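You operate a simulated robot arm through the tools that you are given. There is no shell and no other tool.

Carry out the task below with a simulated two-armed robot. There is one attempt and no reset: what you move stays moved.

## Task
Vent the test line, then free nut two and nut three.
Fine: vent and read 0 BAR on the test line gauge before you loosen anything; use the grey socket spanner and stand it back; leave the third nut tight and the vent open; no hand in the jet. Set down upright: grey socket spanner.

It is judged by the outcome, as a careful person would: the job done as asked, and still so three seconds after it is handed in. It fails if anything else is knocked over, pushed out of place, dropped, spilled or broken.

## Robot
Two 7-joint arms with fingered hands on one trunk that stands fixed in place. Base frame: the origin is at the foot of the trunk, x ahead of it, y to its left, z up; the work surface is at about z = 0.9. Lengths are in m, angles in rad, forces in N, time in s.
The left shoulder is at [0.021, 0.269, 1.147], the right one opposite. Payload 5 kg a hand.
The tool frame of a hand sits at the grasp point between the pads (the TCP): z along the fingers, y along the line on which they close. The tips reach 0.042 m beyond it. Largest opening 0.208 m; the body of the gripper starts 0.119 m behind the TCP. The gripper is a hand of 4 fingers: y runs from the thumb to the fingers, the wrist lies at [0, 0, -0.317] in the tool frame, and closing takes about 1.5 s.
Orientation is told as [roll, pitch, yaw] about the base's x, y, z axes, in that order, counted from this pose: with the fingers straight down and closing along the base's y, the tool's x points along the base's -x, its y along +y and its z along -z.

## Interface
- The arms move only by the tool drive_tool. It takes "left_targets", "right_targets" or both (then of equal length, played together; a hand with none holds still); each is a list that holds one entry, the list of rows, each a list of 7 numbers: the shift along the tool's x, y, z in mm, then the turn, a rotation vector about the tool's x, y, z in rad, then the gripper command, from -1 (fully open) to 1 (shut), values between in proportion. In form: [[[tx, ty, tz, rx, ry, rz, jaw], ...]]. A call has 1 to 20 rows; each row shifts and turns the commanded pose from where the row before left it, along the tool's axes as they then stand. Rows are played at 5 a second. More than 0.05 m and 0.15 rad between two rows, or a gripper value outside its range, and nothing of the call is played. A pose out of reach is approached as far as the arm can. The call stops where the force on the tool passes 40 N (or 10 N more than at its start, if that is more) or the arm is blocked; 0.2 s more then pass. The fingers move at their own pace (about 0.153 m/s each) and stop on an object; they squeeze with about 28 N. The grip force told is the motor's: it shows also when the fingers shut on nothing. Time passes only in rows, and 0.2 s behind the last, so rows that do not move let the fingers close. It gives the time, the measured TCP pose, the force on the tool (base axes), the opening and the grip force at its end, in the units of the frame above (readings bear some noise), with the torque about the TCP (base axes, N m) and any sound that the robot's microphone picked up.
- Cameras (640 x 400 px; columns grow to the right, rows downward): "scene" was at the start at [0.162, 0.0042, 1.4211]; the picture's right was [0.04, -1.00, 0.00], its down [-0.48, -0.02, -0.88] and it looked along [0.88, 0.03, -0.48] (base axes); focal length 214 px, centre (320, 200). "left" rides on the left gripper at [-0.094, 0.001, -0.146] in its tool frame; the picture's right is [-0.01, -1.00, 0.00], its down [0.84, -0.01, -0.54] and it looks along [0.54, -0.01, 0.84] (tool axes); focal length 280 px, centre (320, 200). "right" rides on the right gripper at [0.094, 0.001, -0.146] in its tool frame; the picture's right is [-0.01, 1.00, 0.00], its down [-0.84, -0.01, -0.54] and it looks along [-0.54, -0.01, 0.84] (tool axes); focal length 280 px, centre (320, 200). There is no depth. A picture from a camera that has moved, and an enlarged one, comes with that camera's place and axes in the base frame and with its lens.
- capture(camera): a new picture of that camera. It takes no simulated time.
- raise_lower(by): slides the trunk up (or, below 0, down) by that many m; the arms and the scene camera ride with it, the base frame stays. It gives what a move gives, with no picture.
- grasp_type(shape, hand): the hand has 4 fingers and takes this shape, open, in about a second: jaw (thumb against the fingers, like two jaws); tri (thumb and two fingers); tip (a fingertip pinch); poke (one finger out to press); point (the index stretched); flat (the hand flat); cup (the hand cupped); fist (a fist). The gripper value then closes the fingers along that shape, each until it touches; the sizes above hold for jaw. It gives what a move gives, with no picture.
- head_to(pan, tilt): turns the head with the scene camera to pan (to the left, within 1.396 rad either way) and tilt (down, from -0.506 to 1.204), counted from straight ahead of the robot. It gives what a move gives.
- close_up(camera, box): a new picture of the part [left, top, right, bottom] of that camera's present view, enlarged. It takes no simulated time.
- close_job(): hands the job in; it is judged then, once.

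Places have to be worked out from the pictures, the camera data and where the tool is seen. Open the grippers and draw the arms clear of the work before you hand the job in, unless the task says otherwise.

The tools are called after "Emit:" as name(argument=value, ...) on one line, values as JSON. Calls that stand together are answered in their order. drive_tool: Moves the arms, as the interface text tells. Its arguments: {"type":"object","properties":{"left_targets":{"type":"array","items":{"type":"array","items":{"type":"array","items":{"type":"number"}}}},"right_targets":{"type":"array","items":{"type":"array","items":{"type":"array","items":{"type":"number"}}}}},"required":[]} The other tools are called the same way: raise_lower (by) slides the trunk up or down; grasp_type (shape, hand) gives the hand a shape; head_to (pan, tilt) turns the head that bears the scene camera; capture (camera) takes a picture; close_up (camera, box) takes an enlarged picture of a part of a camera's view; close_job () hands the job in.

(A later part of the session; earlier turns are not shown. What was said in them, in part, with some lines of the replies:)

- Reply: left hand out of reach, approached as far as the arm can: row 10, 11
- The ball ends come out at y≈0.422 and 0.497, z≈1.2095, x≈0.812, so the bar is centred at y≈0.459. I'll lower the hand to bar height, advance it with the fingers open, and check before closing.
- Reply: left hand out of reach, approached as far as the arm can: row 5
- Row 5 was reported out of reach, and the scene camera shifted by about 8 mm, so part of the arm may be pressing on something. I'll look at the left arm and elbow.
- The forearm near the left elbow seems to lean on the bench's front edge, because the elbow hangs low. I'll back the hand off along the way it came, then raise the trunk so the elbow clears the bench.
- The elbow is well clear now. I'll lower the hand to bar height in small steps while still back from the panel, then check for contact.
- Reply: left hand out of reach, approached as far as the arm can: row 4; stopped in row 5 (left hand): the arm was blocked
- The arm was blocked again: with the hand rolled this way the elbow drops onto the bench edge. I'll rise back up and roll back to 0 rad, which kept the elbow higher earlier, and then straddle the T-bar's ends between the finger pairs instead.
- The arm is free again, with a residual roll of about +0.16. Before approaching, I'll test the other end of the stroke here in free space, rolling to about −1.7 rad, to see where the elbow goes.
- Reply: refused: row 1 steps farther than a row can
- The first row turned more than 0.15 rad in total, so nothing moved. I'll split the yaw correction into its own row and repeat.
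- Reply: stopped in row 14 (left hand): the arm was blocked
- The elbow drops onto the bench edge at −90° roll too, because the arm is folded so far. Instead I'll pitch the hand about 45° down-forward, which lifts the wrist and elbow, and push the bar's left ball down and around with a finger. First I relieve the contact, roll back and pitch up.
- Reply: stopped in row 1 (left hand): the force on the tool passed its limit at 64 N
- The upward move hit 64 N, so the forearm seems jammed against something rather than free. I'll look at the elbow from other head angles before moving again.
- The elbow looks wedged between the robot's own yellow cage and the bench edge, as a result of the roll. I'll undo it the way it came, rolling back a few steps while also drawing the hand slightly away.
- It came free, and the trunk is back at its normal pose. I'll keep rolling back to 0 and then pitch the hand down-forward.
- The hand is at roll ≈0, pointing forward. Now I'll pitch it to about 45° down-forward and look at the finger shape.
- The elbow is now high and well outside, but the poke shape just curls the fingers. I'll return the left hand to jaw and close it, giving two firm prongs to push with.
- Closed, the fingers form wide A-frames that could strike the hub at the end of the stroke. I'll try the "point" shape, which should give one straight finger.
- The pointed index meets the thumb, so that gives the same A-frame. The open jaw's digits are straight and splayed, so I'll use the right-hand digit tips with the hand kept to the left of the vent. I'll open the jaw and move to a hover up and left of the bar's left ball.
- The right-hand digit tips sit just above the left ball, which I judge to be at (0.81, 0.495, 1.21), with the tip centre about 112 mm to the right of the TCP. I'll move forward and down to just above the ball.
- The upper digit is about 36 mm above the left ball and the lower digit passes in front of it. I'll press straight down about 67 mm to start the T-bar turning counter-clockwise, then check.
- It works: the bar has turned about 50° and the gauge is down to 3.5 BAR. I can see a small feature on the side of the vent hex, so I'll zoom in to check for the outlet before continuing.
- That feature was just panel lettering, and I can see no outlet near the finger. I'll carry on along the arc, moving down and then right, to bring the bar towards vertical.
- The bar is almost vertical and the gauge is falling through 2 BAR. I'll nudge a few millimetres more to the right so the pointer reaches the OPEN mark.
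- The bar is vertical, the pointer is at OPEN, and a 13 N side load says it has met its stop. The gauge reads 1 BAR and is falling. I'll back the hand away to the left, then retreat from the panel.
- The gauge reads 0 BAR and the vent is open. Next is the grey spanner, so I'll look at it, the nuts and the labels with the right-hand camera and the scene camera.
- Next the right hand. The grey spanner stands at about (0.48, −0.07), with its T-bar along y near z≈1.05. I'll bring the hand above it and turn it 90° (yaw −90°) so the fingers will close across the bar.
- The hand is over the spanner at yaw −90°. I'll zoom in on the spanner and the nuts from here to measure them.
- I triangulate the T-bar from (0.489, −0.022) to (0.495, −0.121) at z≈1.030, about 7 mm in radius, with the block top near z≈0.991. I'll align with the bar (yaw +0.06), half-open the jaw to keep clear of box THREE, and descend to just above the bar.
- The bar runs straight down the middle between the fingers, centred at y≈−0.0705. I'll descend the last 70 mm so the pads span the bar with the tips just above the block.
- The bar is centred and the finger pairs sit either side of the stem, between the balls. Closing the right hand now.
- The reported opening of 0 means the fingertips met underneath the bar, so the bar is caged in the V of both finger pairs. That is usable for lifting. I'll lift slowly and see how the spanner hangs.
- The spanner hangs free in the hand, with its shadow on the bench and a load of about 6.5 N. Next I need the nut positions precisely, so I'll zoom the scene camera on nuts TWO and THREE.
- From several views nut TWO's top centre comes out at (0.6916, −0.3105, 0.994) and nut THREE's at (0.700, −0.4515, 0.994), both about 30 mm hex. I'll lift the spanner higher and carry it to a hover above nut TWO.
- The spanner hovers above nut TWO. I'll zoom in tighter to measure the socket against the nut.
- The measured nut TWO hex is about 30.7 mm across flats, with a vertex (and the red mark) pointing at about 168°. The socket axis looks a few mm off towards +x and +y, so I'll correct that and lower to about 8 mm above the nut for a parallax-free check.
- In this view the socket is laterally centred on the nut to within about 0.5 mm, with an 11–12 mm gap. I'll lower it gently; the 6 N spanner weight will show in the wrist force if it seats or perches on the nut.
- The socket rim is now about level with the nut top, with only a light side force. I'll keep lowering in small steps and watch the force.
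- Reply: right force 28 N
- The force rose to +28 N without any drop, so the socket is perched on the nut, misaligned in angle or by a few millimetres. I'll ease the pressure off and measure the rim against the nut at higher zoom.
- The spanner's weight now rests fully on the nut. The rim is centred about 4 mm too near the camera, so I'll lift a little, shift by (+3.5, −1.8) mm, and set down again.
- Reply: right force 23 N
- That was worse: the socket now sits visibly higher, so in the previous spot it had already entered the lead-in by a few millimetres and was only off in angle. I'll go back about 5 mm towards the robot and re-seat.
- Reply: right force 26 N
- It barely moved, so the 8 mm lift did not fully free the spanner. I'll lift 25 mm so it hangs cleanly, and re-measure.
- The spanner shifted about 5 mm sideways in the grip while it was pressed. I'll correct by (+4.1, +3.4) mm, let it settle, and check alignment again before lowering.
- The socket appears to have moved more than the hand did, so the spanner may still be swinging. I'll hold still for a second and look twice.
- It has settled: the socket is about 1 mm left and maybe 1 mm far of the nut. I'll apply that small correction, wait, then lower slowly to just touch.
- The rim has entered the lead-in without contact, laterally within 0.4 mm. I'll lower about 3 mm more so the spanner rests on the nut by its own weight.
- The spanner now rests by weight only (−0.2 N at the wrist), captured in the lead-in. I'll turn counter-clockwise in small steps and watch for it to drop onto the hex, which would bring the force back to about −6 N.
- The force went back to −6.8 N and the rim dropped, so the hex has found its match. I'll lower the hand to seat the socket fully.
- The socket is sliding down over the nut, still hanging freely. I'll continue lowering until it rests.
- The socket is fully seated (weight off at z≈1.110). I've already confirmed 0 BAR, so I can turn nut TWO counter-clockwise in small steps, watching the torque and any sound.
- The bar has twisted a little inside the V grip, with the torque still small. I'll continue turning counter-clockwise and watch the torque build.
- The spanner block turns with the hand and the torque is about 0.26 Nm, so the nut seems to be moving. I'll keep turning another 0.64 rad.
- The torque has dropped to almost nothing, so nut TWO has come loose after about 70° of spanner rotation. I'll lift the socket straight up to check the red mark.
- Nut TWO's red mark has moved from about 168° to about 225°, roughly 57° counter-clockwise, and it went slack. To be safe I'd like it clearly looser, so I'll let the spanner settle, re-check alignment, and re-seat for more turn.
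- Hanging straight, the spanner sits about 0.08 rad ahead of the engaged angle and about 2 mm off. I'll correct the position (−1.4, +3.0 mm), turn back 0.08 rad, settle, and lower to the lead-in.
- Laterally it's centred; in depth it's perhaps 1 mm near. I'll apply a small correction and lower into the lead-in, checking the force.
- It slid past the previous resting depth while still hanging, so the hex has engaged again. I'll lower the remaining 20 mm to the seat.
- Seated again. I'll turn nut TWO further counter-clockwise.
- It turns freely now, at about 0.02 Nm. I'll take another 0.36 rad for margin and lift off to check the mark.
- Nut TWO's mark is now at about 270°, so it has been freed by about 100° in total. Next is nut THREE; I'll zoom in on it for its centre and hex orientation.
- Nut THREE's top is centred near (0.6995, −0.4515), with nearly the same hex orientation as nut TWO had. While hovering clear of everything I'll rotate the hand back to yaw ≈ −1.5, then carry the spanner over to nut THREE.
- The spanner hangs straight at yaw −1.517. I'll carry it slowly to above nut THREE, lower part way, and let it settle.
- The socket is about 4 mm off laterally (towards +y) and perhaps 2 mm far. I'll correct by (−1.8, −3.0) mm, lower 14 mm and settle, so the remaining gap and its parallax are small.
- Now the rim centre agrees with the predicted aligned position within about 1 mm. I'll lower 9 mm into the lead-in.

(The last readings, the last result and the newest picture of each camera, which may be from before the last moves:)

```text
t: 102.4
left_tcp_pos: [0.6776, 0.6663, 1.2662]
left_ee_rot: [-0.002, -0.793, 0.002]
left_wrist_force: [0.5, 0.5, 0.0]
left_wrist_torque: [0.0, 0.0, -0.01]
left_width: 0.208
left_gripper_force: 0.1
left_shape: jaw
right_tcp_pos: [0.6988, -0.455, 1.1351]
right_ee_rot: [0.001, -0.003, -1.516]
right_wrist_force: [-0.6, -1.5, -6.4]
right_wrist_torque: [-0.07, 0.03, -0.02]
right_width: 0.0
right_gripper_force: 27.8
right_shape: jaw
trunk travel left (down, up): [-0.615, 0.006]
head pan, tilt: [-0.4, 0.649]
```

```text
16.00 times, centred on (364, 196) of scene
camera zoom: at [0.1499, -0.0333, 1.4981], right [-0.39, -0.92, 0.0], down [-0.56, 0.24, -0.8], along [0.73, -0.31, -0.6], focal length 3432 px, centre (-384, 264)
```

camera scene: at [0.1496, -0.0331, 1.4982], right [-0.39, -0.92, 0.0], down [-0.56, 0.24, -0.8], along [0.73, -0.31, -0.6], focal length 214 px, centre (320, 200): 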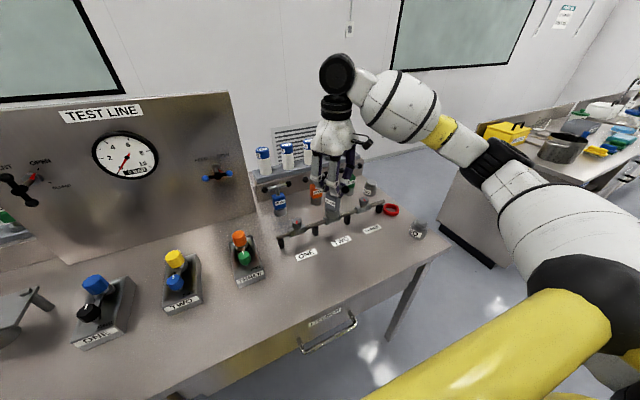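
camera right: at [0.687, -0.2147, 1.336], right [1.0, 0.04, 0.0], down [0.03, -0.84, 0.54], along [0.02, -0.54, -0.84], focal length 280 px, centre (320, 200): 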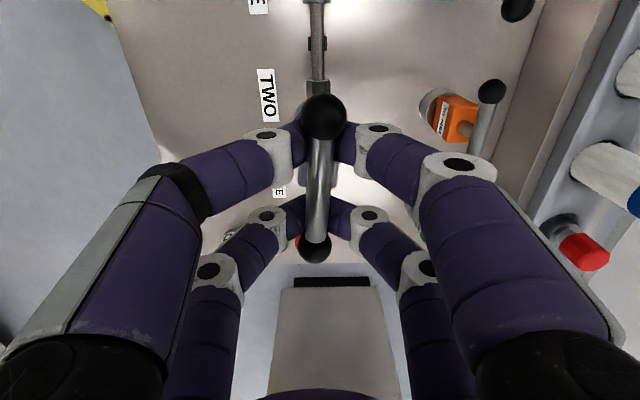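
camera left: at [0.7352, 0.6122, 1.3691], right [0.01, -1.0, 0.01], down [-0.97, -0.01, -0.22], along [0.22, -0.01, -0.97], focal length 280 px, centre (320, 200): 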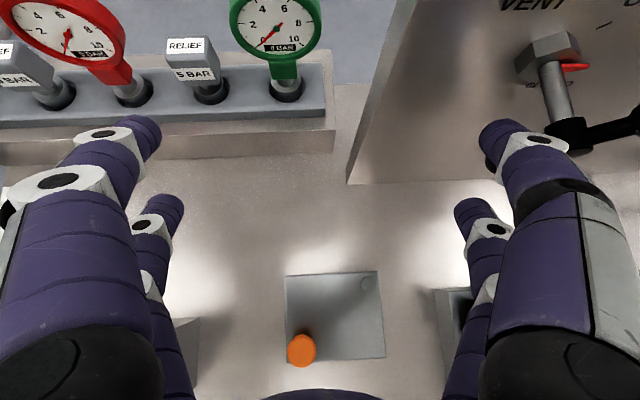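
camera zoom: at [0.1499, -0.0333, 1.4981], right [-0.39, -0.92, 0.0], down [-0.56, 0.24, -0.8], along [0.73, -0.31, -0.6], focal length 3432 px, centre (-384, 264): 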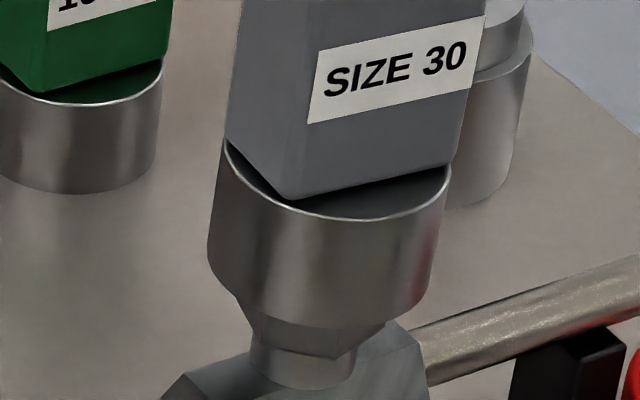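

It entered the lead-in with no contact. I'll lower a few millimetres more until the weight comes off.

Emit:
drive_tool(right_targets=[[[0, 0, 1.5, 0, 0, 0, 1], [0, 0, 1.5, 0, 0, 0, 1], [0, 0, 0, 0, 0, 0, 1], [0, 0, 0, 0, 0, 0, 1]]])

Emit:
close_up(camera="scene", box=[350, 184, 378, 208])

```text
t: 103.4
left_tcp_pos: [0.6776, 0.6666, 1.2656]
left_ee_rot: [-0.003, -0.793, 0.001]
left_wrist_force: [-0.2, -0.4, 0.8]
left_wrist_torque: [-0.01, 0.01, -0.01]
left_width: 0.208
left_gripper_force: 0.0
left_shape: jaw
right_tcp_pos: [0.6971, -0.4549, 1.1328]
right_ee_rot: [0.0, -0.002, -1.516]
right_wrist_force: [0.3, 0.2, -0.9]
right_wrist_torque: [0.03, -0.01, -0.01]
right_width: 0.0002
right_gripper_force: 28.1
right_shape: jaw
trunk travel left (down, up): [-0.615, 0.006]
head pan, tilt: [-0.4, 0.649]
```

```text
16.00 times, centred on (364, 196) of scene
camera zoom: at [0.1496, -0.0331, 1.4982], right [-0.39, -0.92, 0.0], down [-0.56, 0.24, -0.8], along [0.73, -0.31, -0.6], focal length 3432 px, centre (-384, 264)
```

zoom: 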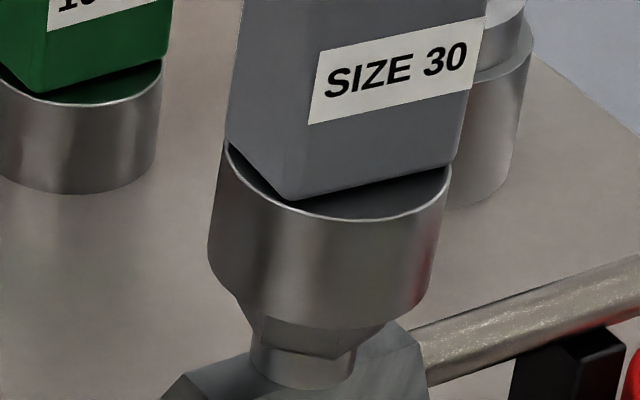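

The weight is resting on the nut (−0.9 N). I'll rotate counter-clockwise in small steps to find the hex, as before.

Emit:
drive_tool(right_targets=[[[0, 0, 0, 0, 0, -0.06, 1], [0, 0, 0, 0, 0, -0.06, 1], [0, 0, 0, 0, 0, -0.06, 1], [0, 0, 0, 0, 0, 0, 1]]])

Emit:
close_up(camera="scene", box=[350, 184, 378, 208])

```text
t: 104.4
left_tcp_pos: [0.6764, 0.6664, 1.2659]
left_ee_rot: [-0.004, -0.793, 0.003]
left_wrist_force: [-0.2, -0.2, -0.1]
left_wrist_torque: [-0.04, -0.06, -0.02]
left_width: 0.208
left_gripper_force: 0.2
left_shape: jaw
right_tcp_pos: [0.6964, -0.4561, 1.1325]
right_ee_rot: [0.0, -0.001, -1.335]
right_wrist_force: [-0.7, -0.1, -6.1]
right_wrist_torque: [-0.04, -0.03, -0.02]
right_width: 0.0
right_gripper_force: 28.0
right_shape: jaw
trunk travel left (down, up): [-0.615, 0.006]
head pan, tilt: [-0.4, 0.649]
```

```text
16.00 times, centred on (364, 196) of scene
camera zoom: at [0.1498, -0.0332, 1.4981], right [-0.39, -0.92, 0.0], down [-0.56, 0.24, -0.8], along [0.73, -0.31, -0.6], focal length 3432 px, centre (-384, 264)
```

zoom: 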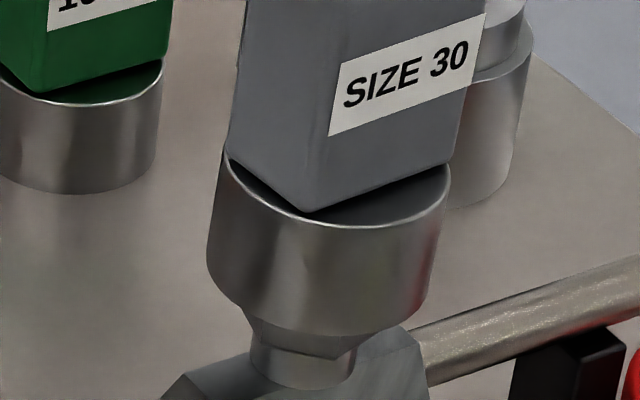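

The force is back to −6.1 N and the rim dropped, so the hex is aligned. I'll lower about 22 mm to seat the socket.

Emit:
drive_tool(right_targets=[[[0, 0, 3, 0, 0, 0, 1], [0, 0, 3, 0, 0, 0, 1], [0, 0, 4, 0, 0, 0, 1], [0, 0, 4, 0, 0, 0, 1], [0, 0, 4, 0, 0, 0, 1], [0, 0, 2, 0, 0, 0, 1], [0, 0, 0, 0, 0, 0, 1]]])

Emit:
close_up(camera="scene", box=[345, 175, 385, 210])

```text
t: 106.0
left_tcp_pos: [0.6782, 0.6659, 1.2658]
left_ee_rot: [-0.003, -0.793, 0.003]
left_wrist_force: [0.8, -0.1, 0.2]
left_wrist_torque: [-0.02, 0.02, 0.01]
left_width: 0.2078
left_gripper_force: 0.1
left_shape: jaw
right_tcp_pos: [0.6987, -0.4553, 1.1127]
right_ee_rot: [0.004, -0.004, -1.337]
right_wrist_force: [-0.1, 0.5, -0.4]
right_wrist_torque: [-0.02, -0.03, 0.0]
right_width: 0.0001
right_gripper_force: 27.9
right_shape: jaw
trunk travel left (down, up): [-0.615, 0.006]
head pan, tilt: [-0.4, 0.649]
```

```text
11.43 times, centred on (365, 192) of scene
camera zoom: at [0.1496, -0.0331, 1.4982], right [-0.39, -0.92, 0.0], down [-0.56, 0.24, -0.8], along [0.73, -0.31, -0.6], focal length 2451 px, centre (-194, 286)
```

zoom: 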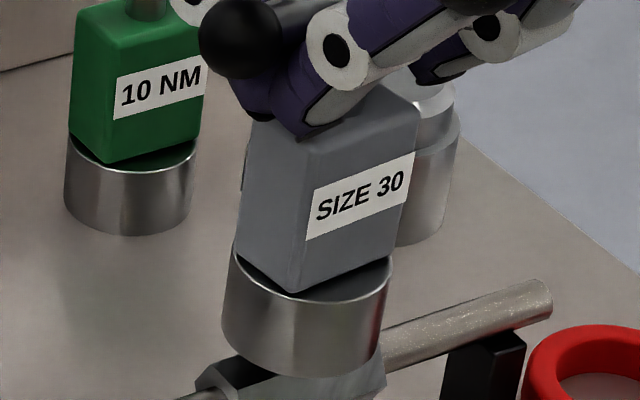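

It's seated on nut THREE (−0.4 N). I'll turn counter-clockwise, with small shifts so the hand rotates about the nut axis rather than the TCP.

Emit:
drive_tool(right_targets=[[[-0.22, 0.32, 0, 0, 0, -0.09, 1], [-0.22, 0.32, 0, 0, 0, -0.09, 1], [-0.22, 0.32, 0, 0, 0, -0.09, 1], [-0.22, 0.32, 0, 0, 0, -0.09, 1], [-0.22, 0.32, 0, 0, 0, -0.09, 1], [-0.22, 0.32, 0, 0, 0, -0.09, 1], [-0.22, 0.32, 0, 0, 0, -0.09, 1], [-0.22, 0.32, 0, 0, 0, -0.09, 1]]])

Emit:
capture(camera="right")

Emit:
close_up(camera="scene", box=[320, 150, 400, 220])

```text
t: 107.8
left_tcp_pos: [0.678, 0.6654, 1.2658]
left_ee_rot: [-0.003, -0.792, 0.002]
left_wrist_force: [0.0, -0.2, 0.0]
left_wrist_torque: [0.02, 0.03, 0.0]
left_width: 0.208
left_gripper_force: 0.1
left_shape: jaw
right_tcp_pos: [0.7016, -0.4545, 1.1121]
right_ee_rot: [0.0, -0.002, -0.615]
right_wrist_force: [-2.1, 3.9, -1.8]
right_wrist_torque: [0.06, 0.09, -0.19]
right_width: 0.0003
right_gripper_force: 28.1
right_shape: jaw
trunk travel left (down, up): [-0.615, 0.006]
head pan, tilt: [-0.4, 0.649]
```

```text
taken
camera right: at [0.6252, -0.3976, 1.2581], right [0.59, 0.81, 0.0], down [0.68, -0.49, 0.54], along [0.44, -0.32, -0.84], focal length 280 px, centre (320, 200)
```

right: 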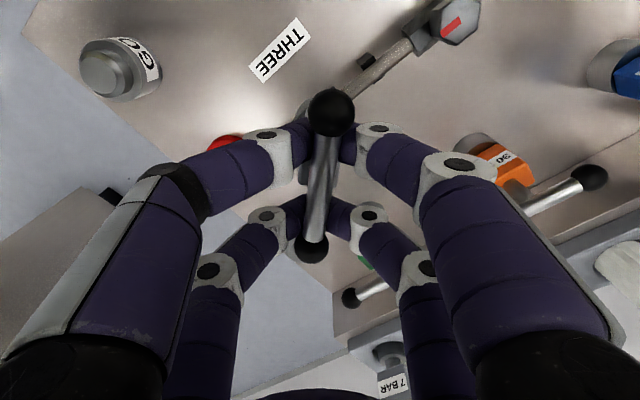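

```text
5.71 times, centred on (360, 185) of scene
camera zoom: at [0.1496, -0.0329, 1.4982], right [-0.39, -0.92, 0.0], down [-0.56, 0.24, -0.8], along [0.73, -0.31, -0.6], focal length 1226 px, centre (91, 286)
```

zoom: 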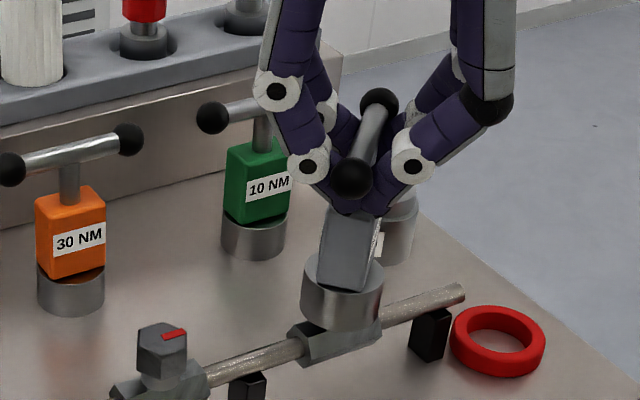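

The block turns with the hand at about 0.2 Nm. I'll continue another 0.9 rad.

Emit:
drive_tool(right_targets=[[[-0.22, 0.32, 0, 0, 0, -0.09, 1], [-0.22, 0.32, 0, 0, 0, -0.09, 1], [-0.22, 0.32, 0, 0, 0, -0.09, 1], [-0.22, 0.32, 0, 0, 0, -0.09, 1], [-0.22, 0.32, 0, 0, 0, -0.09, 1], [-0.22, 0.32, 0, 0, 0, -0.09, 1], [-0.22, 0.32, 0, 0, 0, -0.09, 1], [-0.22, 0.32, 0, 0, 0, -0.09, 1], [-0.22, 0.32, 0, 0, 0, -0.09, 1], [-0.22, 0.32, 0, 0, 0, -0.09, 1]]])

Emit:
capture(camera="right")

Emit:
close_up(camera="scene", box=[320, 150, 400, 220])

```text
t: 110.0
left_tcp_pos: [0.6769, 0.6675, 1.2662]
left_ee_rot: [-0.003, -0.794, 0.0]
left_wrist_force: [0.2, 0.1, 0.4]
left_wrist_torque: [0.01, -0.04, 0.02]
left_width: 0.2079
left_gripper_force: 0.1
left_shape: jaw
right_tcp_pos: [0.7033, -0.452, 1.113]
right_ee_rot: [-0.002, -0.002, 0.287]
right_wrist_force: [-0.2, 1.1, -2.0]
right_wrist_torque: [-0.01, -0.01, -0.02]
right_width: 0.0
right_gripper_force: 28.1
right_shape: jaw
trunk travel left (down, up): [-0.615, 0.006]
head pan, tilt: [-0.4, 0.649]
```

```text
taken
camera right: at [0.6134, -0.476, 1.2584], right [-0.27, 0.96, 0.0], down [0.81, 0.23, 0.54], along [0.52, 0.14, -0.84], focal length 280 px, centre (320, 200)
```

right: 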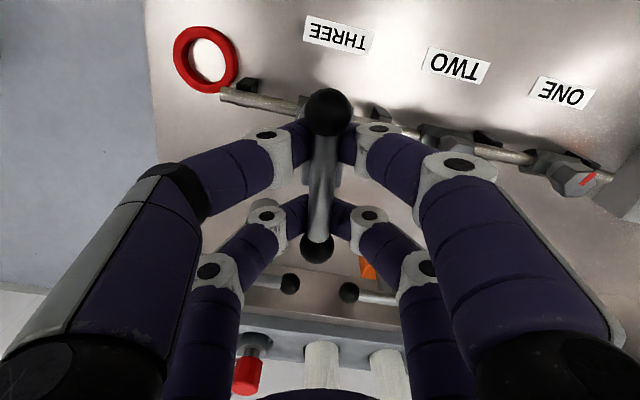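

```text
5.71 times, centred on (360, 185) of scene
camera zoom: at [0.1496, -0.033, 1.4982], right [-0.39, -0.92, 0.0], down [-0.56, 0.24, -0.8], along [0.73, -0.31, -0.6], focal length 1226 px, centre (91, 286)
```

zoom: 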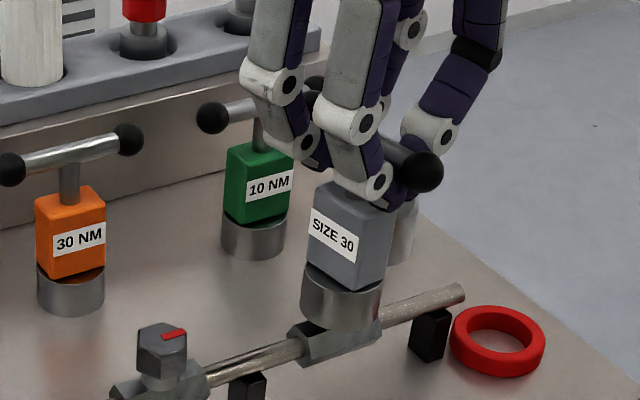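

The torque has dropped to near zero here too. A few more steps for margin, then I'll lift off straight up and check the mark.

Emit:
drive_tool(right_targets=[[[-0.22, 0.32, 0, 0, 0, -0.09, 1], [-0.22, 0.32, 0, 0, 0, -0.09, 1], [-0.22, 0.32, 0, 0, 0, -0.09, 1], [0, 0, 0, 0, 0, 0, 1], [0, 0, -6, 0, 0, 0, 1], [0, 0, -8, 0, 0, 0, 1], [0, 0, -12, 0, 0, 0, 1], [0, 0, -15, 0, 0, 0, 1], [0, 0, -15, 0, 0, 0, 1], [0, 0, -15, 0, 0, 0, 1], [0, 0, -15, 0, 0, 0, 1], [0, 0, 0, 0, 0, 0, 1], [0, 0, 0, 0, 0, 0, 1]]])

Emit:
close_up(camera="scene", box=[310, 140, 410, 225])

Emit:
close_up(camera="scene", box=[345, 185, 385, 215])

```text
t: 112.8
left_tcp_pos: [0.677, 0.6659, 1.2665]
left_ee_rot: [-0.002, -0.792, 0.002]
left_wrist_force: [0.7, 0.5, 0.4]
left_wrist_torque: [-0.03, -0.03, -0.01]
left_width: 0.2078
left_gripper_force: 0.1
left_shape: jaw
right_tcp_pos: [0.7047, -0.4519, 1.1987]
right_ee_rot: [-0.002, 0.001, 0.556]
right_wrist_force: [0.9, 0.0, -6.3]
right_wrist_torque: [0.0, -0.04, 0.0]
right_width: 0.0
right_gripper_force: 27.7
right_shape: jaw
trunk travel left (down, up): [-0.615, 0.006]
head pan, tilt: [-0.4, 0.649]
```

```text
4.71 times, centred on (360, 182) of scene
camera zoom: at [0.1497, -0.0331, 1.4982], right [-0.39, -0.92, 0.0], down [-0.56, 0.24, -0.8], along [0.73, -0.31, -0.6], focal length 1009 px, centre (132, 282)
```

zoom: 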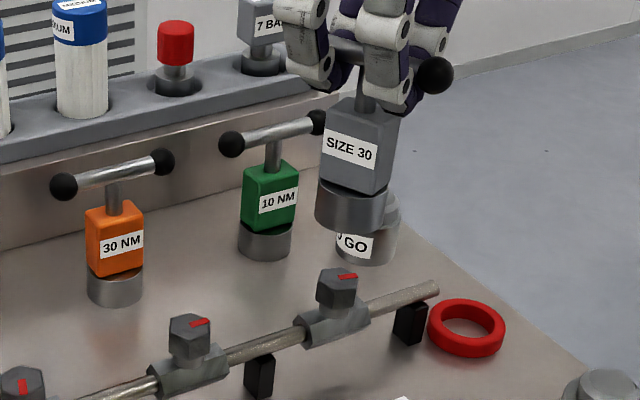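

```text
13.33 times, centred on (365, 200) of scene
camera zoom: at [0.1497, -0.0331, 1.4982], right [-0.39, -0.92, 0.0], down [-0.56, 0.24, -0.8], along [0.73, -0.31, -0.6], focal length 2860 px, centre (-280, 200)
```

zoom: 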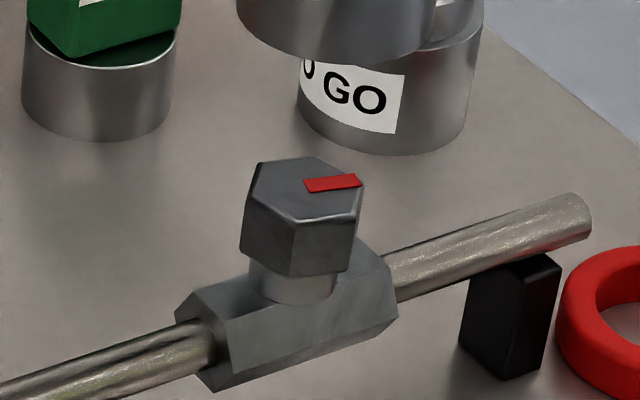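

Nut THREE's mark went from about 177° to about 262°, so it is free too, and nut ONE is untouched. I'll raise the spanner, turn the hand back to yaw ≈ −1.51, then carry it back to its original spot.

Emit:
drive_tool(right_targets=[[[0, 0, -12, 0, 0, 0.1, 1], [0, 0, -12, 0, 0, 0.121, 1], [0, 0, 0, 0, 0, 0.123, 1], [0, 0, 0, 0, 0, 0.123, 1], [0, 0, 0, 0, 0, 0.123, 1], [0, 0, 0, 0, 0, 0.123, 1], [0, 0, 0, 0, 0, 0.123, 1], [0, 0, 0, 0, 0, 0.123, 1], [0, 0, 0, 0, 0, 0.123, 1], [0, 0, 0, 0, 0, 0.123, 1], [0, 0, 0, 0, 0, 0.123, 1], [0, 0, 0, 0, 0, 0.123, 1], [0, 0, 0, 0, 0, 0.123, 1], [0, 0, 0, 0, 0, 0.123, 1], [0, 0, 0, 0, 0, 0.123, 1], [0, 0, 0, 0, 0, 0.123, 1], [0, 0, 0, 0, 0, 0.12, 1], [0, 0, 0, 0, 0, 0, 1]]])

Emit:
capture(camera="right")

```text
t: 116.6
left_tcp_pos: [0.6777, 0.6661, 1.2657]
left_ee_rot: [-0.002, -0.792, 0.001]
left_wrist_force: [0.2, 0.9, -0.5]
left_wrist_torque: [0.03, -0.03, 0.03]
left_width: 0.2079
left_gripper_force: 0.0
left_shape: jaw
right_tcp_pos: [0.7034, -0.4514, 1.2226]
right_ee_rot: [0.0, -0.001, -1.509]
right_wrist_force: [-0.5, 0.2, -6.8]
right_wrist_torque: [-0.02, 0.01, 0.02]
right_width: 0.0002
right_gripper_force: 28.0
right_shape: jaw
trunk travel left (down, up): [-0.615, 0.006]
head pan, tilt: [-0.4, 0.649]
```

```text
taken
camera right: at [0.6993, -0.356, 1.3677], right [1.0, 0.05, 0.0], down [0.04, -0.84, 0.54], along [0.03, -0.54, -0.84], focal length 280 px, centre (320, 200)
```

right: 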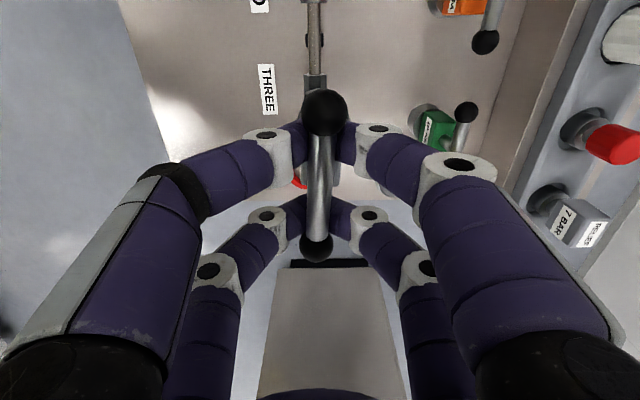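

The spanner hangs straight. I'll carry it back over its original spot at about (0.492, −0.072), staying high.

Emit:
drive_tool(right_targets=[[[12, -5.7, 0, 0, 0, 0, 1], [24, -11.5, 0, 0, 0, 0, 1], [26, -12.4, 0, 0, 0, 0, 1], [26, -12.4, 0, 0, 0, 0, 1], [26, -12.4, 0, 0, 0, 0, 1], [26, -12.4, 0, 0, 0, 0, 1], [26, -12.4, 0, 0, 0, 0, 1], [26, -12.4, 0, 0, 0, 0, 1], [26, -12.4, 0, 0, 0, 0, 1], [26, -12.4, 0, 0, 0, 0, 1], [26, -12.4, 0, 0, 0, 0, 1], [26, -12.4, 0, 0, 0, 0, 1], [26, -12.4, 0, 0, 0, 0, 1], [26, -12.4, 0, 0, 0, 0, 1], [24, -11.5, 0, 0, 0, 0, 1], [14, -6.7, 0, 0, 0, 0, 1], [6.2, -3, 0, 0, 0, 0, 1], [0, 0, 0, 0, 0, 0, 1], [0, 0, 0, 0, 0, 0, 1]]])

Emit:
head_to(pan=-0.2, tilt=0.65)

Emit:
capture(camera="scene")

Emit:
capture(camera="right")

```text
t: 120.6
left_tcp_pos: [0.6779, 0.6657, 1.2661]
left_ee_rot: [-0.003, -0.791, 0.001]
left_wrist_force: [-0.3, 0.0, 0.1]
left_wrist_torque: [-0.03, 0.01, 0.0]
left_width: 0.2081
left_gripper_force: 0.1
left_shape: jaw
right_tcp_pos: [0.4916, -0.0729, 1.223]
right_ee_rot: [0.001, -0.001, -1.508]
right_wrist_force: [-0.4, 0.4, -6.3]
right_wrist_torque: [-0.03, 0.0, -0.03]
right_width: 0.0001
right_gripper_force: 28.4
right_shape: jaw
trunk travel left (down, up): [-0.615, 0.006]
head pan, tilt: [-0.4, 0.649]
```

```text
t: 121.3
left_tcp_pos: [0.6784, 0.6663, 1.2667]
left_ee_rot: [-0.004, -0.791, 0.002]
left_wrist_force: [0.1, 0.6, 0.0]
left_wrist_torque: [0.03, -0.03, 0.03]
left_width: 0.2078
left_gripper_force: 0.1
left_shape: jaw
right_tcp_pos: [0.4926, -0.0716, 1.2232]
right_ee_rot: [0.002, -0.002, -1.507]
right_wrist_force: [0.2, 0.3, -6.3]
right_wrist_torque: [-0.03, 0.03, -0.02]
right_width: 0.0
right_gripper_force: 28.7
right_shape: jaw
trunk travel left (down, up): [-0.615, 0.006]
head pan, tilt: [-0.201, 0.649]
```

```text
taken
camera scene: at [0.1549, -0.0167, 1.4981], right [-0.2, -0.98, 0.0], down [-0.59, 0.12, -0.8], along [0.78, -0.16, -0.6], focal length 214 px, centre (320, 200)
```

scene: 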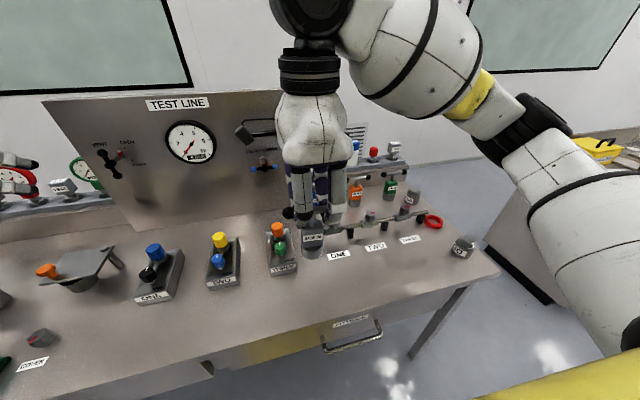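

```text
taken
camera right: at [0.4881, 0.0233, 1.3679], right [1.0, 0.05, 0.0], down [0.04, -0.84, 0.54], along [0.03, -0.54, -0.84], focal length 280 px, centre (320, 200)
```

right: 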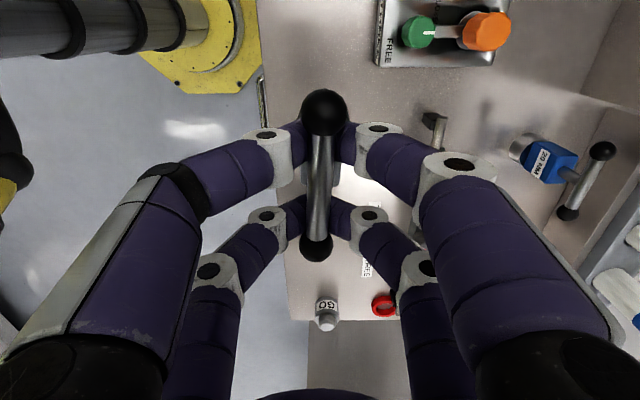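

It's over the original spot, which is clear. I'll lower most of the way, settle, and look before touching down.

Emit:
drive_tool(right_targets=[[[0, 0, 15, 0, 0, 0, 1], [0, 0, 22, 0, 0, 0, 1], [0, 0, 22, 0, 0, 0, 1], [0, 0, 22, 0, 0, 0, 1], [0, 0, 22, 0, 0, 0, 1], [0, 0, 22, 0, 0, 0, 1], [0, 0, 20, 0, 0, 0, 1], [0, 0, 15, 0, 0, 0, 1], [0, 0, 0, 0, 0, 0, 1], [0, 0, 0, 0, 0, 0, 1], [0, 0, 0, 0, 0, 0, 1], [0, 0, 0, 0, 0, 0, 1], [0, 0, 0, 0, 0, 0, 1], [0, 0, 0, 0, 0, 0, 1]]])

Emit:
close_up(camera="scene", box=[250, 200, 390, 310])

```text
t: 124.3
left_tcp_pos: [0.677, 0.6655, 1.2661]
left_ee_rot: [-0.003, -0.792, 0.002]
left_wrist_force: [0.8, 0.2, 0.3]
left_wrist_torque: [0.02, -0.02, -0.01]
left_width: 0.208
left_gripper_force: 0.0
left_shape: jaw
right_tcp_pos: [0.4929, -0.0714, 1.0618]
right_ee_rot: [0.002, 0.0, -1.507]
right_wrist_force: [0.0, 0.1, -6.2]
right_wrist_torque: [-0.02, 0.01, 0.06]
right_width: 0.0
right_gripper_force: 27.7
right_shape: jaw
trunk travel left (down, up): [-0.615, 0.006]
head pan, tilt: [-0.201, 0.649]
```

```text
3.64 times, centred on (320, 255) of scene
camera zoom: at [0.1549, -0.0166, 1.4981], right [-0.2, -0.98, 0.0], down [-0.59, 0.12, -0.8], along [0.78, -0.16, -0.6], focal length 780 px, centre (320, 0)
```

zoom: 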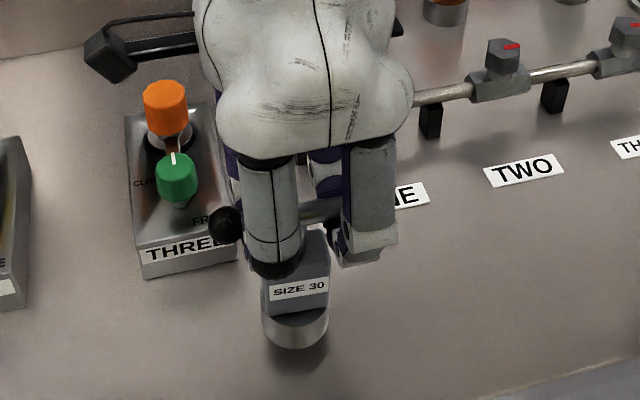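

It's right above its original place. I'll lower gently until the weight comes off the hand.

Emit:
drive_tool(right_targets=[[[0, 0, 5, 0, 0, 0, 1], [0, 0, 5, 0, 0, 0, 1], [0, 0, 4, 0, 0, 0, 1], [0, 0, 2, 0, 0, 0, 1], [0, 0, 0, 0, 0, 0, 1], [0, 0, 0, 0, 0, 0, 1]]])

```text
t: 125.7
left_tcp_pos: [0.6786, 0.6659, 1.2653]
left_ee_rot: [-0.004, -0.793, 0.0]
left_wrist_force: [0.5, -0.5, 0.1]
left_wrist_torque: [-0.03, -0.01, 0.0]
left_width: 0.2079
left_gripper_force: 0.0
left_shape: jaw
right_tcp_pos: [0.4932, -0.0717, 1.0458]
right_ee_rot: [0.003, -0.001, -1.508]
right_wrist_force: [-1.0, 0.6, -6.3]
right_wrist_torque: [-0.02, 0.03, -0.02]
right_width: 0.0
right_gripper_force: 28.0
right_shape: jaw
trunk travel left (down, up): [-0.615, 0.006]
head pan, tilt: [-0.201, 0.649]
```

Still hanging at −6.3 N. I'll lower another few millimetres in small steps.

Emit:
drive_tool(right_targets=[[[0, 0, 1.5, 0, 0, 0, 1], [0, 0, 1.5, 0, 0, 0, 1], [0, 0, 1.5, 0, 0, 0, 1], [0, 0, 0, 0, 0, 0, 1], [0, 0, 0, 0, 0, 0, 1]]])

Emit:
close_up(camera="scene", box=[250, 200, 390, 310])

```text
t: 126.9
left_tcp_pos: [0.6779, 0.6666, 1.2659]
left_ee_rot: [-0.004, -0.793, 0.002]
left_wrist_force: [1.0, 0.0, 0.1]
left_wrist_torque: [0.01, 0.01, -0.02]
left_width: 0.2079
left_gripper_force: 0.0
left_shape: jaw
right_tcp_pos: [0.4921, -0.0708, 1.0409]
right_ee_rot: [0.002, -0.001, -1.507]
right_wrist_force: [-1.1, 0.6, -6.1]
right_wrist_torque: [-0.03, 0.01, -0.04]
right_width: 0.0001
right_gripper_force: 28.1
right_shape: jaw
trunk travel left (down, up): [-0.615, 0.006]
head pan, tilt: [-0.201, 0.649]
```

```text
3.64 times, centred on (320, 255) of scene
camera zoom: at [0.1549, -0.0166, 1.4981], right [-0.2, -0.98, 0.0], down [-0.59, 0.12, -0.8], along [0.78, -0.16, -0.6], focal length 780 px, centre (320, 0)
```

zoom: 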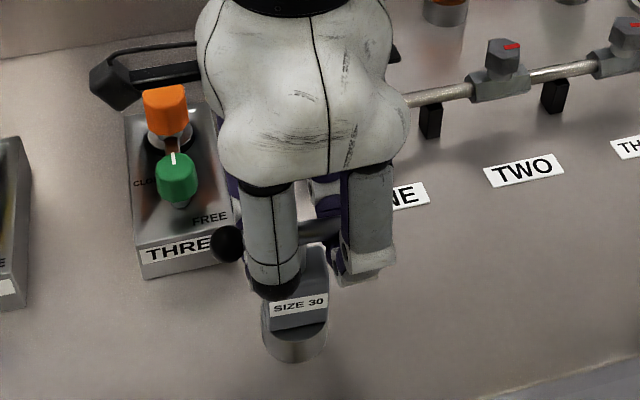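

Emit:
drive_tool(right_targets=[[[0, 0, 1.5, 0, 0, 0, 1], [0, 0, 1.5, 0, 0, 0, 1], [0, 0, 0, 0, 0, 0, 1], [0, 0, 0, 0, 0, 0, 1]]])

```text
t: 127.9
left_tcp_pos: [0.678, 0.6654, 1.2662]
left_ee_rot: [-0.003, -0.793, 0.0]
left_wrist_force: [-0.5, 1.1, -0.6]
left_wrist_torque: [0.0, 0.01, -0.03]
left_width: 0.208
left_gripper_force: 0.1
left_shape: jaw
right_tcp_pos: [0.4921, -0.0728, 1.0381]
right_ee_rot: [0.001, -0.002, -1.508]
right_wrist_force: [1.5, 1.3, -0.8]
right_wrist_torque: [-0.03, 0.01, -0.01]
right_width: 0.0
right_gripper_force: 28.2
right_shape: jaw
trunk travel left (down, up): [-0.615, 0.006]
head pan, tilt: [-0.201, 0.649]
```

The weight is off (−0.8 N), so the spanner stands on the bench. I'll give it 1 mm of slack, check it's upright, then open the fingers.

Emit:
drive_tool(right_targets=[[[0, 0, 1.0, 0, 0, 0, 1], [0, 0, 0, 0, 0, 0, 1], [0, 0, 0, 0, 0, 0, 1]]])

Emit:
close_up(camera="scene", box=[270, 220, 370, 310])

Emit:
capture(camera="right")

```text
t: 128.7
left_tcp_pos: [0.6783, 0.6658, 1.2656]
left_ee_rot: [-0.005, -0.792, 0.002]
left_wrist_force: [-0.9, -0.1, -0.5]
left_wrist_torque: [0.02, -0.04, 0.03]
left_width: 0.2079
left_gripper_force: 0.0
left_shape: jaw
right_tcp_pos: [0.4911, -0.0719, 1.0375]
right_ee_rot: [0.003, -0.001, -1.509]
right_wrist_force: [1.1, 0.6, -0.1]
right_wrist_torque: [0.04, 0.02, 0.0]
right_width: 0.0
right_gripper_force: 28.0
right_shape: jaw
trunk travel left (down, up): [-0.615, 0.006]
head pan, tilt: [-0.201, 0.649]
```

```text
4.44 times, centred on (320, 265) of scene
camera zoom: at [0.1548, -0.0166, 1.4982], right [-0.2, -0.98, 0.0], down [-0.59, 0.12, -0.8], along [0.78, -0.16, -0.6], focal length 953 px, centre (320, -89)
```

zoom: 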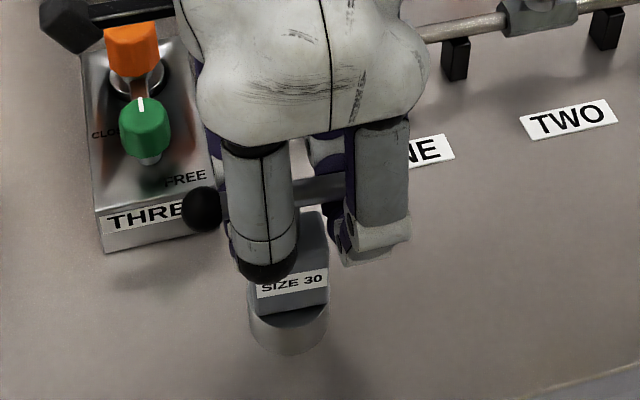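

```text
taken
camera right: at [0.4874, 0.0243, 1.183], right [1.0, 0.05, 0.0], down [0.04, -0.84, 0.54], along [0.03, -0.54, -0.84], focal length 280 px, centre (320, 200)
```

right: 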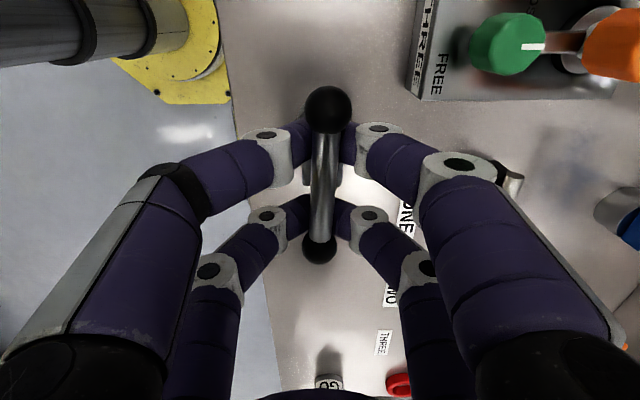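

It stands flat and upright. I'll open the fingers gradually to half-open.

Emit:
drive_tool(right_targets=[[[0, 0, 0, 0, 0, 0, 0.95], [0, 0, 0, 0, 0, 0, 0.9], [0, 0, 0, 0, 0, 0, 0.8], [0, 0, 0, 0, 0, 0, 0.7], [0, 0, 0, 0, 0, 0, 0.6], [0, 0, 0, 0, 0, 0, 0.5], [0, 0, 0, 0, 0, 0, 0.4], [0, 0, 0, 0, 0, 0, 0.3], [0, 0, 0, 0, 0, 0, 0.2], [0, 0, 0, 0, 0, 0, 0.1], [0, 0, 0, 0, 0, 0, 0], [0, 0, 0, 0, 0, 0, 0]]])

Emit:
capture(camera="right")

Emit:
close_up(camera="scene", box=[270, 220, 370, 310])

```text
t: 131.3
left_tcp_pos: [0.6766, 0.6664, 1.2657]
left_ee_rot: [-0.004, -0.794, 0.002]
left_wrist_force: [-0.6, -0.6, 0.0]
left_wrist_torque: [0.01, -0.01, 0.02]
left_width: 0.2078
left_gripper_force: 0.1
left_shape: jaw
right_tcp_pos: [0.4922, -0.0701, 1.0382]
right_ee_rot: [0.002, 0.0, -1.509]
right_wrist_force: [-0.4, 0.1, -0.4]
right_wrist_torque: [0.05, 0.03, 0.02]
right_width: 0.1034
right_gripper_force: 0.1
right_shape: jaw
trunk travel left (down, up): [-0.615, 0.006]
head pan, tilt: [-0.201, 0.649]
```

```text
taken
camera right: at [0.4873, 0.0242, 1.1831], right [1.0, 0.05, 0.0], down [0.04, -0.84, 0.54], along [0.03, -0.54, -0.84], focal length 280 px, centre (320, 200)
```

right: 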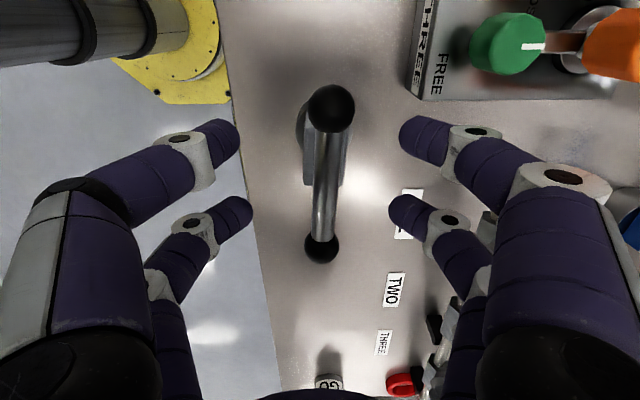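

```text
4.44 times, centred on (320, 265) of scene
camera zoom: at [0.1547, -0.0166, 1.4982], right [-0.2, -0.98, 0.0], down [-0.59, 0.12, -0.8], along [0.78, -0.16, -0.6], focal length 953 px, centre (320, -89)
```

zoom: 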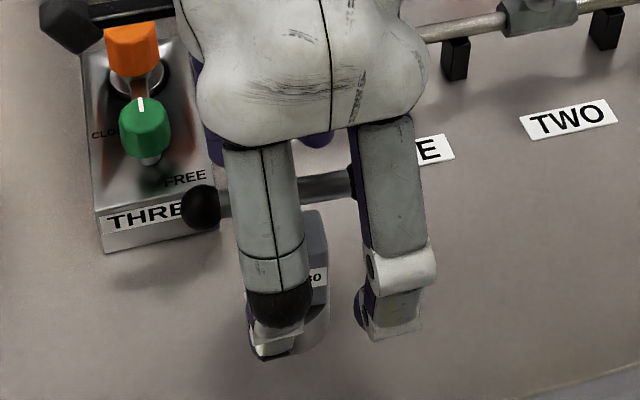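

The spanner is released and standing. I'll raise the right hand straight up, clear of it.

Emit:
drive_tool(right_targets=[[[0, 0, -20, 0, 0, 0, 0], [0, 0, -35, 0, 0, 0, 0], [0, 0, -40, 0, 0, 0, 0], [0, 0, -40, 0, 0, 0, 0], [0, 0, -40, 0, 0, 0, 0], [0, 0, -40, 0, 0, 0, -0.5], [0, 0, -40, 0, 0, 0, -1], [0, 0, 0, 0, 0, 0, -1], [0, 0, 0, 0, 0, 0, -1]]])

Emit:
capture(camera="scene")

Emit:
close_up(camera="scene", box=[270, 220, 370, 310])

Emit:
capture(camera="right")

```text
t: 133.3
left_tcp_pos: [0.6761, 0.6655, 1.2659]
left_ee_rot: [-0.004, -0.793, 0.002]
left_wrist_force: [-0.5, 0.6, 0.9]
left_wrist_torque: [0.02, -0.02, -0.01]
left_width: 0.2077
left_gripper_force: 0.1
left_shape: jaw
right_tcp_pos: [0.4902, -0.0717, 1.2949]
right_ee_rot: [0.001, -0.002, -1.508]
right_wrist_force: [-1.2, -0.3, -0.6]
right_wrist_torque: [-0.04, -0.07, 0.01]
right_width: 0.2082
right_gripper_force: 0.0
right_shape: jaw
trunk travel left (down, up): [-0.615, 0.006]
head pan, tilt: [-0.201, 0.649]
```

```text
taken
camera scene: at [0.1542, -0.0165, 1.4983], right [-0.2, -0.98, 0.0], down [-0.59, 0.12, -0.8], along [0.78, -0.16, -0.6], focal length 214 px, centre (320, 200)
```

scene: 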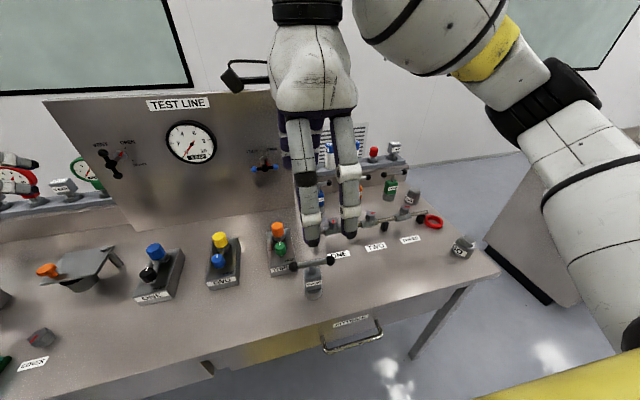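

```text
4.44 times, centred on (320, 265) of scene
camera zoom: at [0.1542, -0.0165, 1.4983], right [-0.2, -0.98, 0.0], down [-0.59, 0.12, -0.8], along [0.78, -0.16, -0.6], focal length 953 px, centre (320, -89)
```

zoom: 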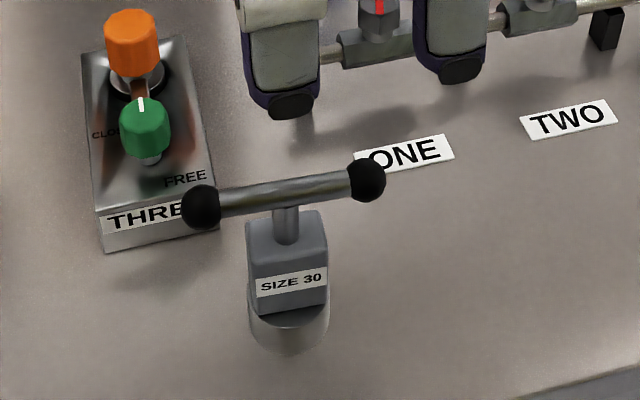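

```text
taken
camera right: at [0.4865, 0.0245, 1.44], right [1.0, 0.05, 0.0], down [0.04, -0.84, 0.54], along [0.03, -0.54, -0.84], focal length 280 px, centre (320, 200)
```

right: 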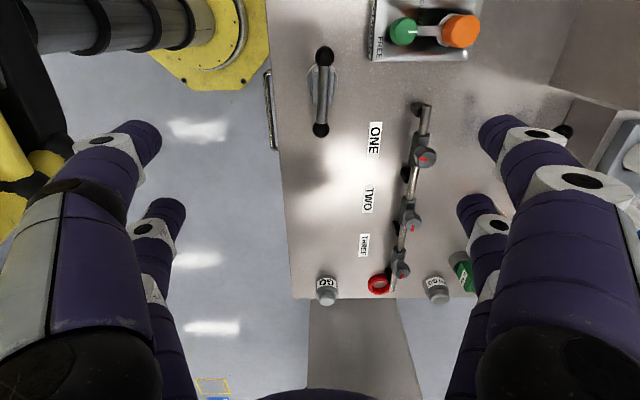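

The grey spanner stands upright in its original place and the hand is clear. I'll draw both arms back and up, away from the work, before the final check.

Emit:
drive_tool(left_targets=[[[0, 0, -20, 0, 0, 0, -1], [0, 0, -30, 0, 0, 0, -1], [0, 0, -30, 0, 0, 0, -1], [0, 0, -30, 0, 0, 0, -1], [0, 0, 0, 0, 0, 0, -1], [0, 0, 0, 0, 0, 0, -1]]], right_targets=[[[0, 0, -40, 0, 0, 0, -1], [-20, 0, -40, 0, 0, 0, -1], [-36, 0, -25, 0, 0, 0, -1], [-36, 0, -15, 0, 0, 0, -1], [-36, 0, 0, 0, 0, 0, -1], [-36, 0, 0, 0, 0, 0, -1]]])

Emit:
head_to(pan=0.05, tilt=0.55)

Emit:
capture(camera="scene")

Emit:
close_up(camera="scene", box=[140, 100, 360, 240])

Emit:
close_up(camera="scene", box=[330, 170, 590, 330])

```text
t: 134.7
left_tcp_pos: [0.5988, 0.664, 1.3442]
left_ee_rot: [-0.002, -0.794, 0.0]
left_wrist_force: [-0.5, -1.0, 0.3]
left_wrist_torque: [0.08, -0.01, 0.07]
left_width: 0.2079
left_gripper_force: 0.0
left_shape: jaw
right_tcp_pos: [0.4993, -0.2374, 1.4122]
right_ee_rot: [0.002, 0.001, -1.508]
right_wrist_force: [-0.2, -2.1, -0.3]
right_wrist_torque: [0.16, -0.06, -0.01]
right_width: 0.2077
right_gripper_force: 0.0
right_shape: jaw
trunk travel left (down, up): [-0.615, 0.006]
head pan, tilt: [-0.201, 0.649]
```

```text
t: 135.5
left_tcp_pos: [0.5996, 0.6639, 1.3441]
left_ee_rot: [-0.002, -0.794, 0.002]
left_wrist_force: [-0.6, -1.4, 0.8]
left_wrist_torque: [0.07, 0.0, 0.04]
left_width: 0.2078
left_gripper_force: 0.0
left_shape: jaw
right_tcp_pos: [0.4994, -0.2361, 1.4141]
right_ee_rot: [0.003, -0.001, -1.508]
right_wrist_force: [-0.8, -0.9, -0.4]
right_wrist_torque: [0.05, -0.02, -0.02]
right_width: 0.2078
right_gripper_force: 0.0
right_shape: jaw
trunk travel left (down, up): [-0.615, 0.006]
head pan, tilt: [0.051, 0.55]
```

```text
taken
camera scene: at [0.1589, 0.0046, 1.507], right [0.05, -1.0, 0.0], down [-0.52, -0.03, -0.85], along [0.85, 0.04, -0.52], focal length 214 px, centre (320, 200)
```

scene: 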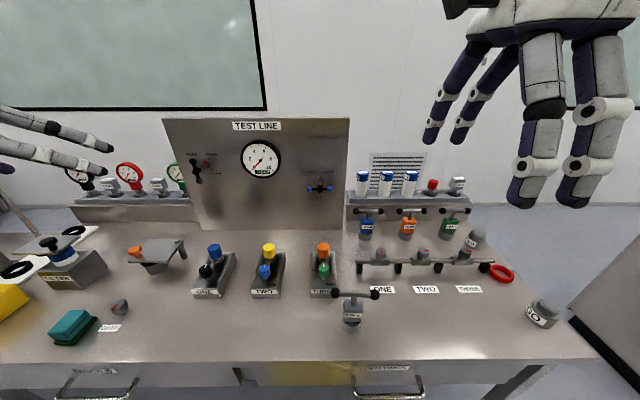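

```text
2.86 times, centred on (250, 170) of scene
camera zoom: at [0.1589, 0.0046, 1.507], right [0.05, -1.0, 0.0], down [-0.52, -0.03, -0.85], along [0.85, 0.04, -0.52], focal length 613 px, centre (520, 286)
```

zoom: 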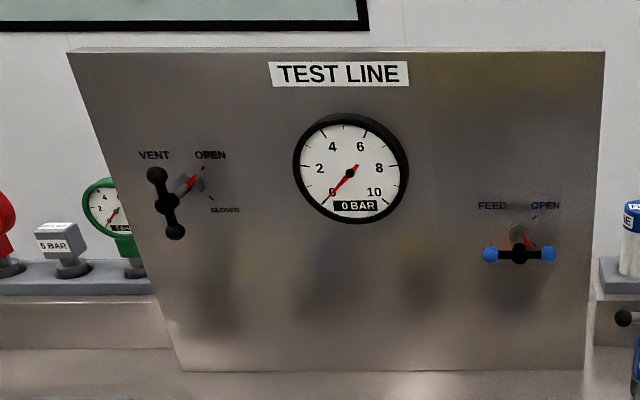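

```text
2.46 times, centred on (460, 250) of scene
camera zoom: at [0.1589, 0.0046, 1.507], right [0.05, -1.0, 0.0], down [-0.52, -0.03, -0.85], along [0.85, 0.04, -0.52], focal length 528 px, centre (-25, 77)
```

zoom: 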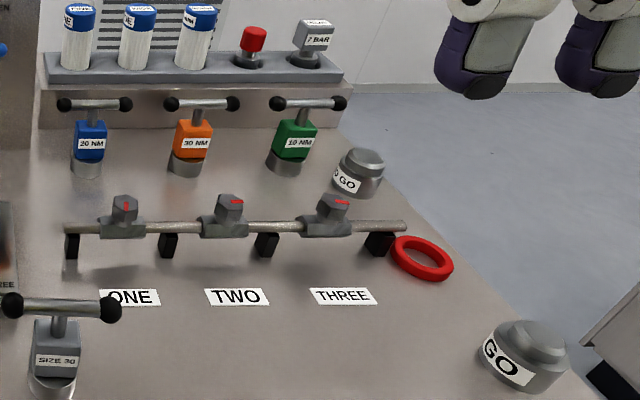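

The gauge reads 0 BAR, the vent is open, the feed is untouched, nuts TWO and THREE are turned, and ONE is unchanged. I'll check the left side of the bench to be sure my elbow disturbed nothing there.

Emit:
close_up(camera="scene", box=[0, 140, 220, 360])

Emit:
head_to(pan=0.5, tilt=0.6)

Emit:
capture(camera="scene")

```text
1.82 times, centred on (110, 250) of scene
camera zoom: at [0.1589, 0.0046, 1.507], right [0.05, -1.0, 0.0], down [-0.52, -0.03, -0.85], along [0.85, 0.04, -0.52], focal length 390 px, centre (702, 109)
```

zoom: 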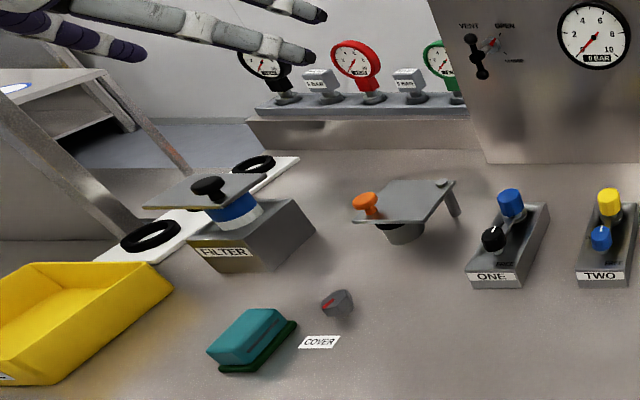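

```text
t: 136.4
left_tcp_pos: [0.5994, 0.6646, 1.3425]
left_ee_rot: [-0.003, -0.793, 0.0]
left_wrist_force: [0.3, -0.5, 0.4]
left_wrist_torque: [0.01, -0.03, 0.05]
left_width: 0.208
left_gripper_force: 0.1
left_shape: jaw
right_tcp_pos: [0.4997, -0.2372, 1.4122]
right_ee_rot: [0.002, -0.002, -1.509]
right_wrist_force: [-0.1, 0.7, -0.1]
right_wrist_torque: [0.0, -0.01, -0.03]
right_width: 0.2078
right_gripper_force: 0.0
right_shape: jaw
trunk travel left (down, up): [-0.615, 0.006]
head pan, tilt: [0.499, 0.6]
```

```text
taken
camera scene: at [0.1473, 0.0427, 1.5025], right [0.48, -0.88, 0.0], down [-0.5, -0.27, -0.83], along [0.72, 0.39, -0.56], focal length 214 px, centre (320, 200)
```

scene: 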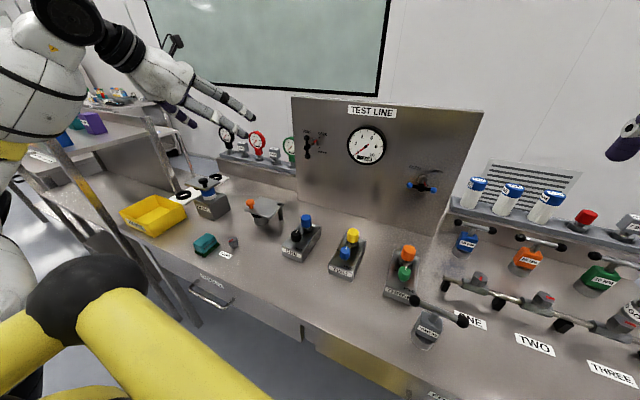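

Everything on the left side stands as it did at the start, both grippers are open and the arms are clear. The vent is open at 0 BAR, nuts TWO and THREE are free, ONE is tight, and the grey spanner stands upright in its place, so I'm handing the job in.

Emit:
close_job()

```text
The job is handed in.
```

The job is done and handed in. The test line was vented and read 0 BAR before I loosened anything, and nuts two and three are now free.

- **Vent:** it is open with the pointer on the OPEN mark, and the gauge still read 0 BAR at the last check. The feed valve was not touched.
- **Nuts two and three:** I turned nut two about 95–100° counter-clockwise and nut three about 85°. The torque fell to almost nothing on both.
- **Nut one:** I read "leave the third nut tight" as the remaining nut, nut one. I did not touch it.
- **Spanner:** the grey SIZE 30 spanner stands upright within about 1 cm of where it started.
- **Jet:** I saw no vent outlet or jet in any view, so I could not confirm exactly where it discharges. While venting, I pushed the handle with the fingertips, with the hand out to the left, and drew back once the vent was open.
- **Left arm contact:** early on, the left arm jammed several times while I was finding a way to reach the vent, probably between the bench's front edge and the robot's own frame. One move read 64 N before it stopped. I changed the arm pose, and in the final pictures nothing on the bench looked displaced.
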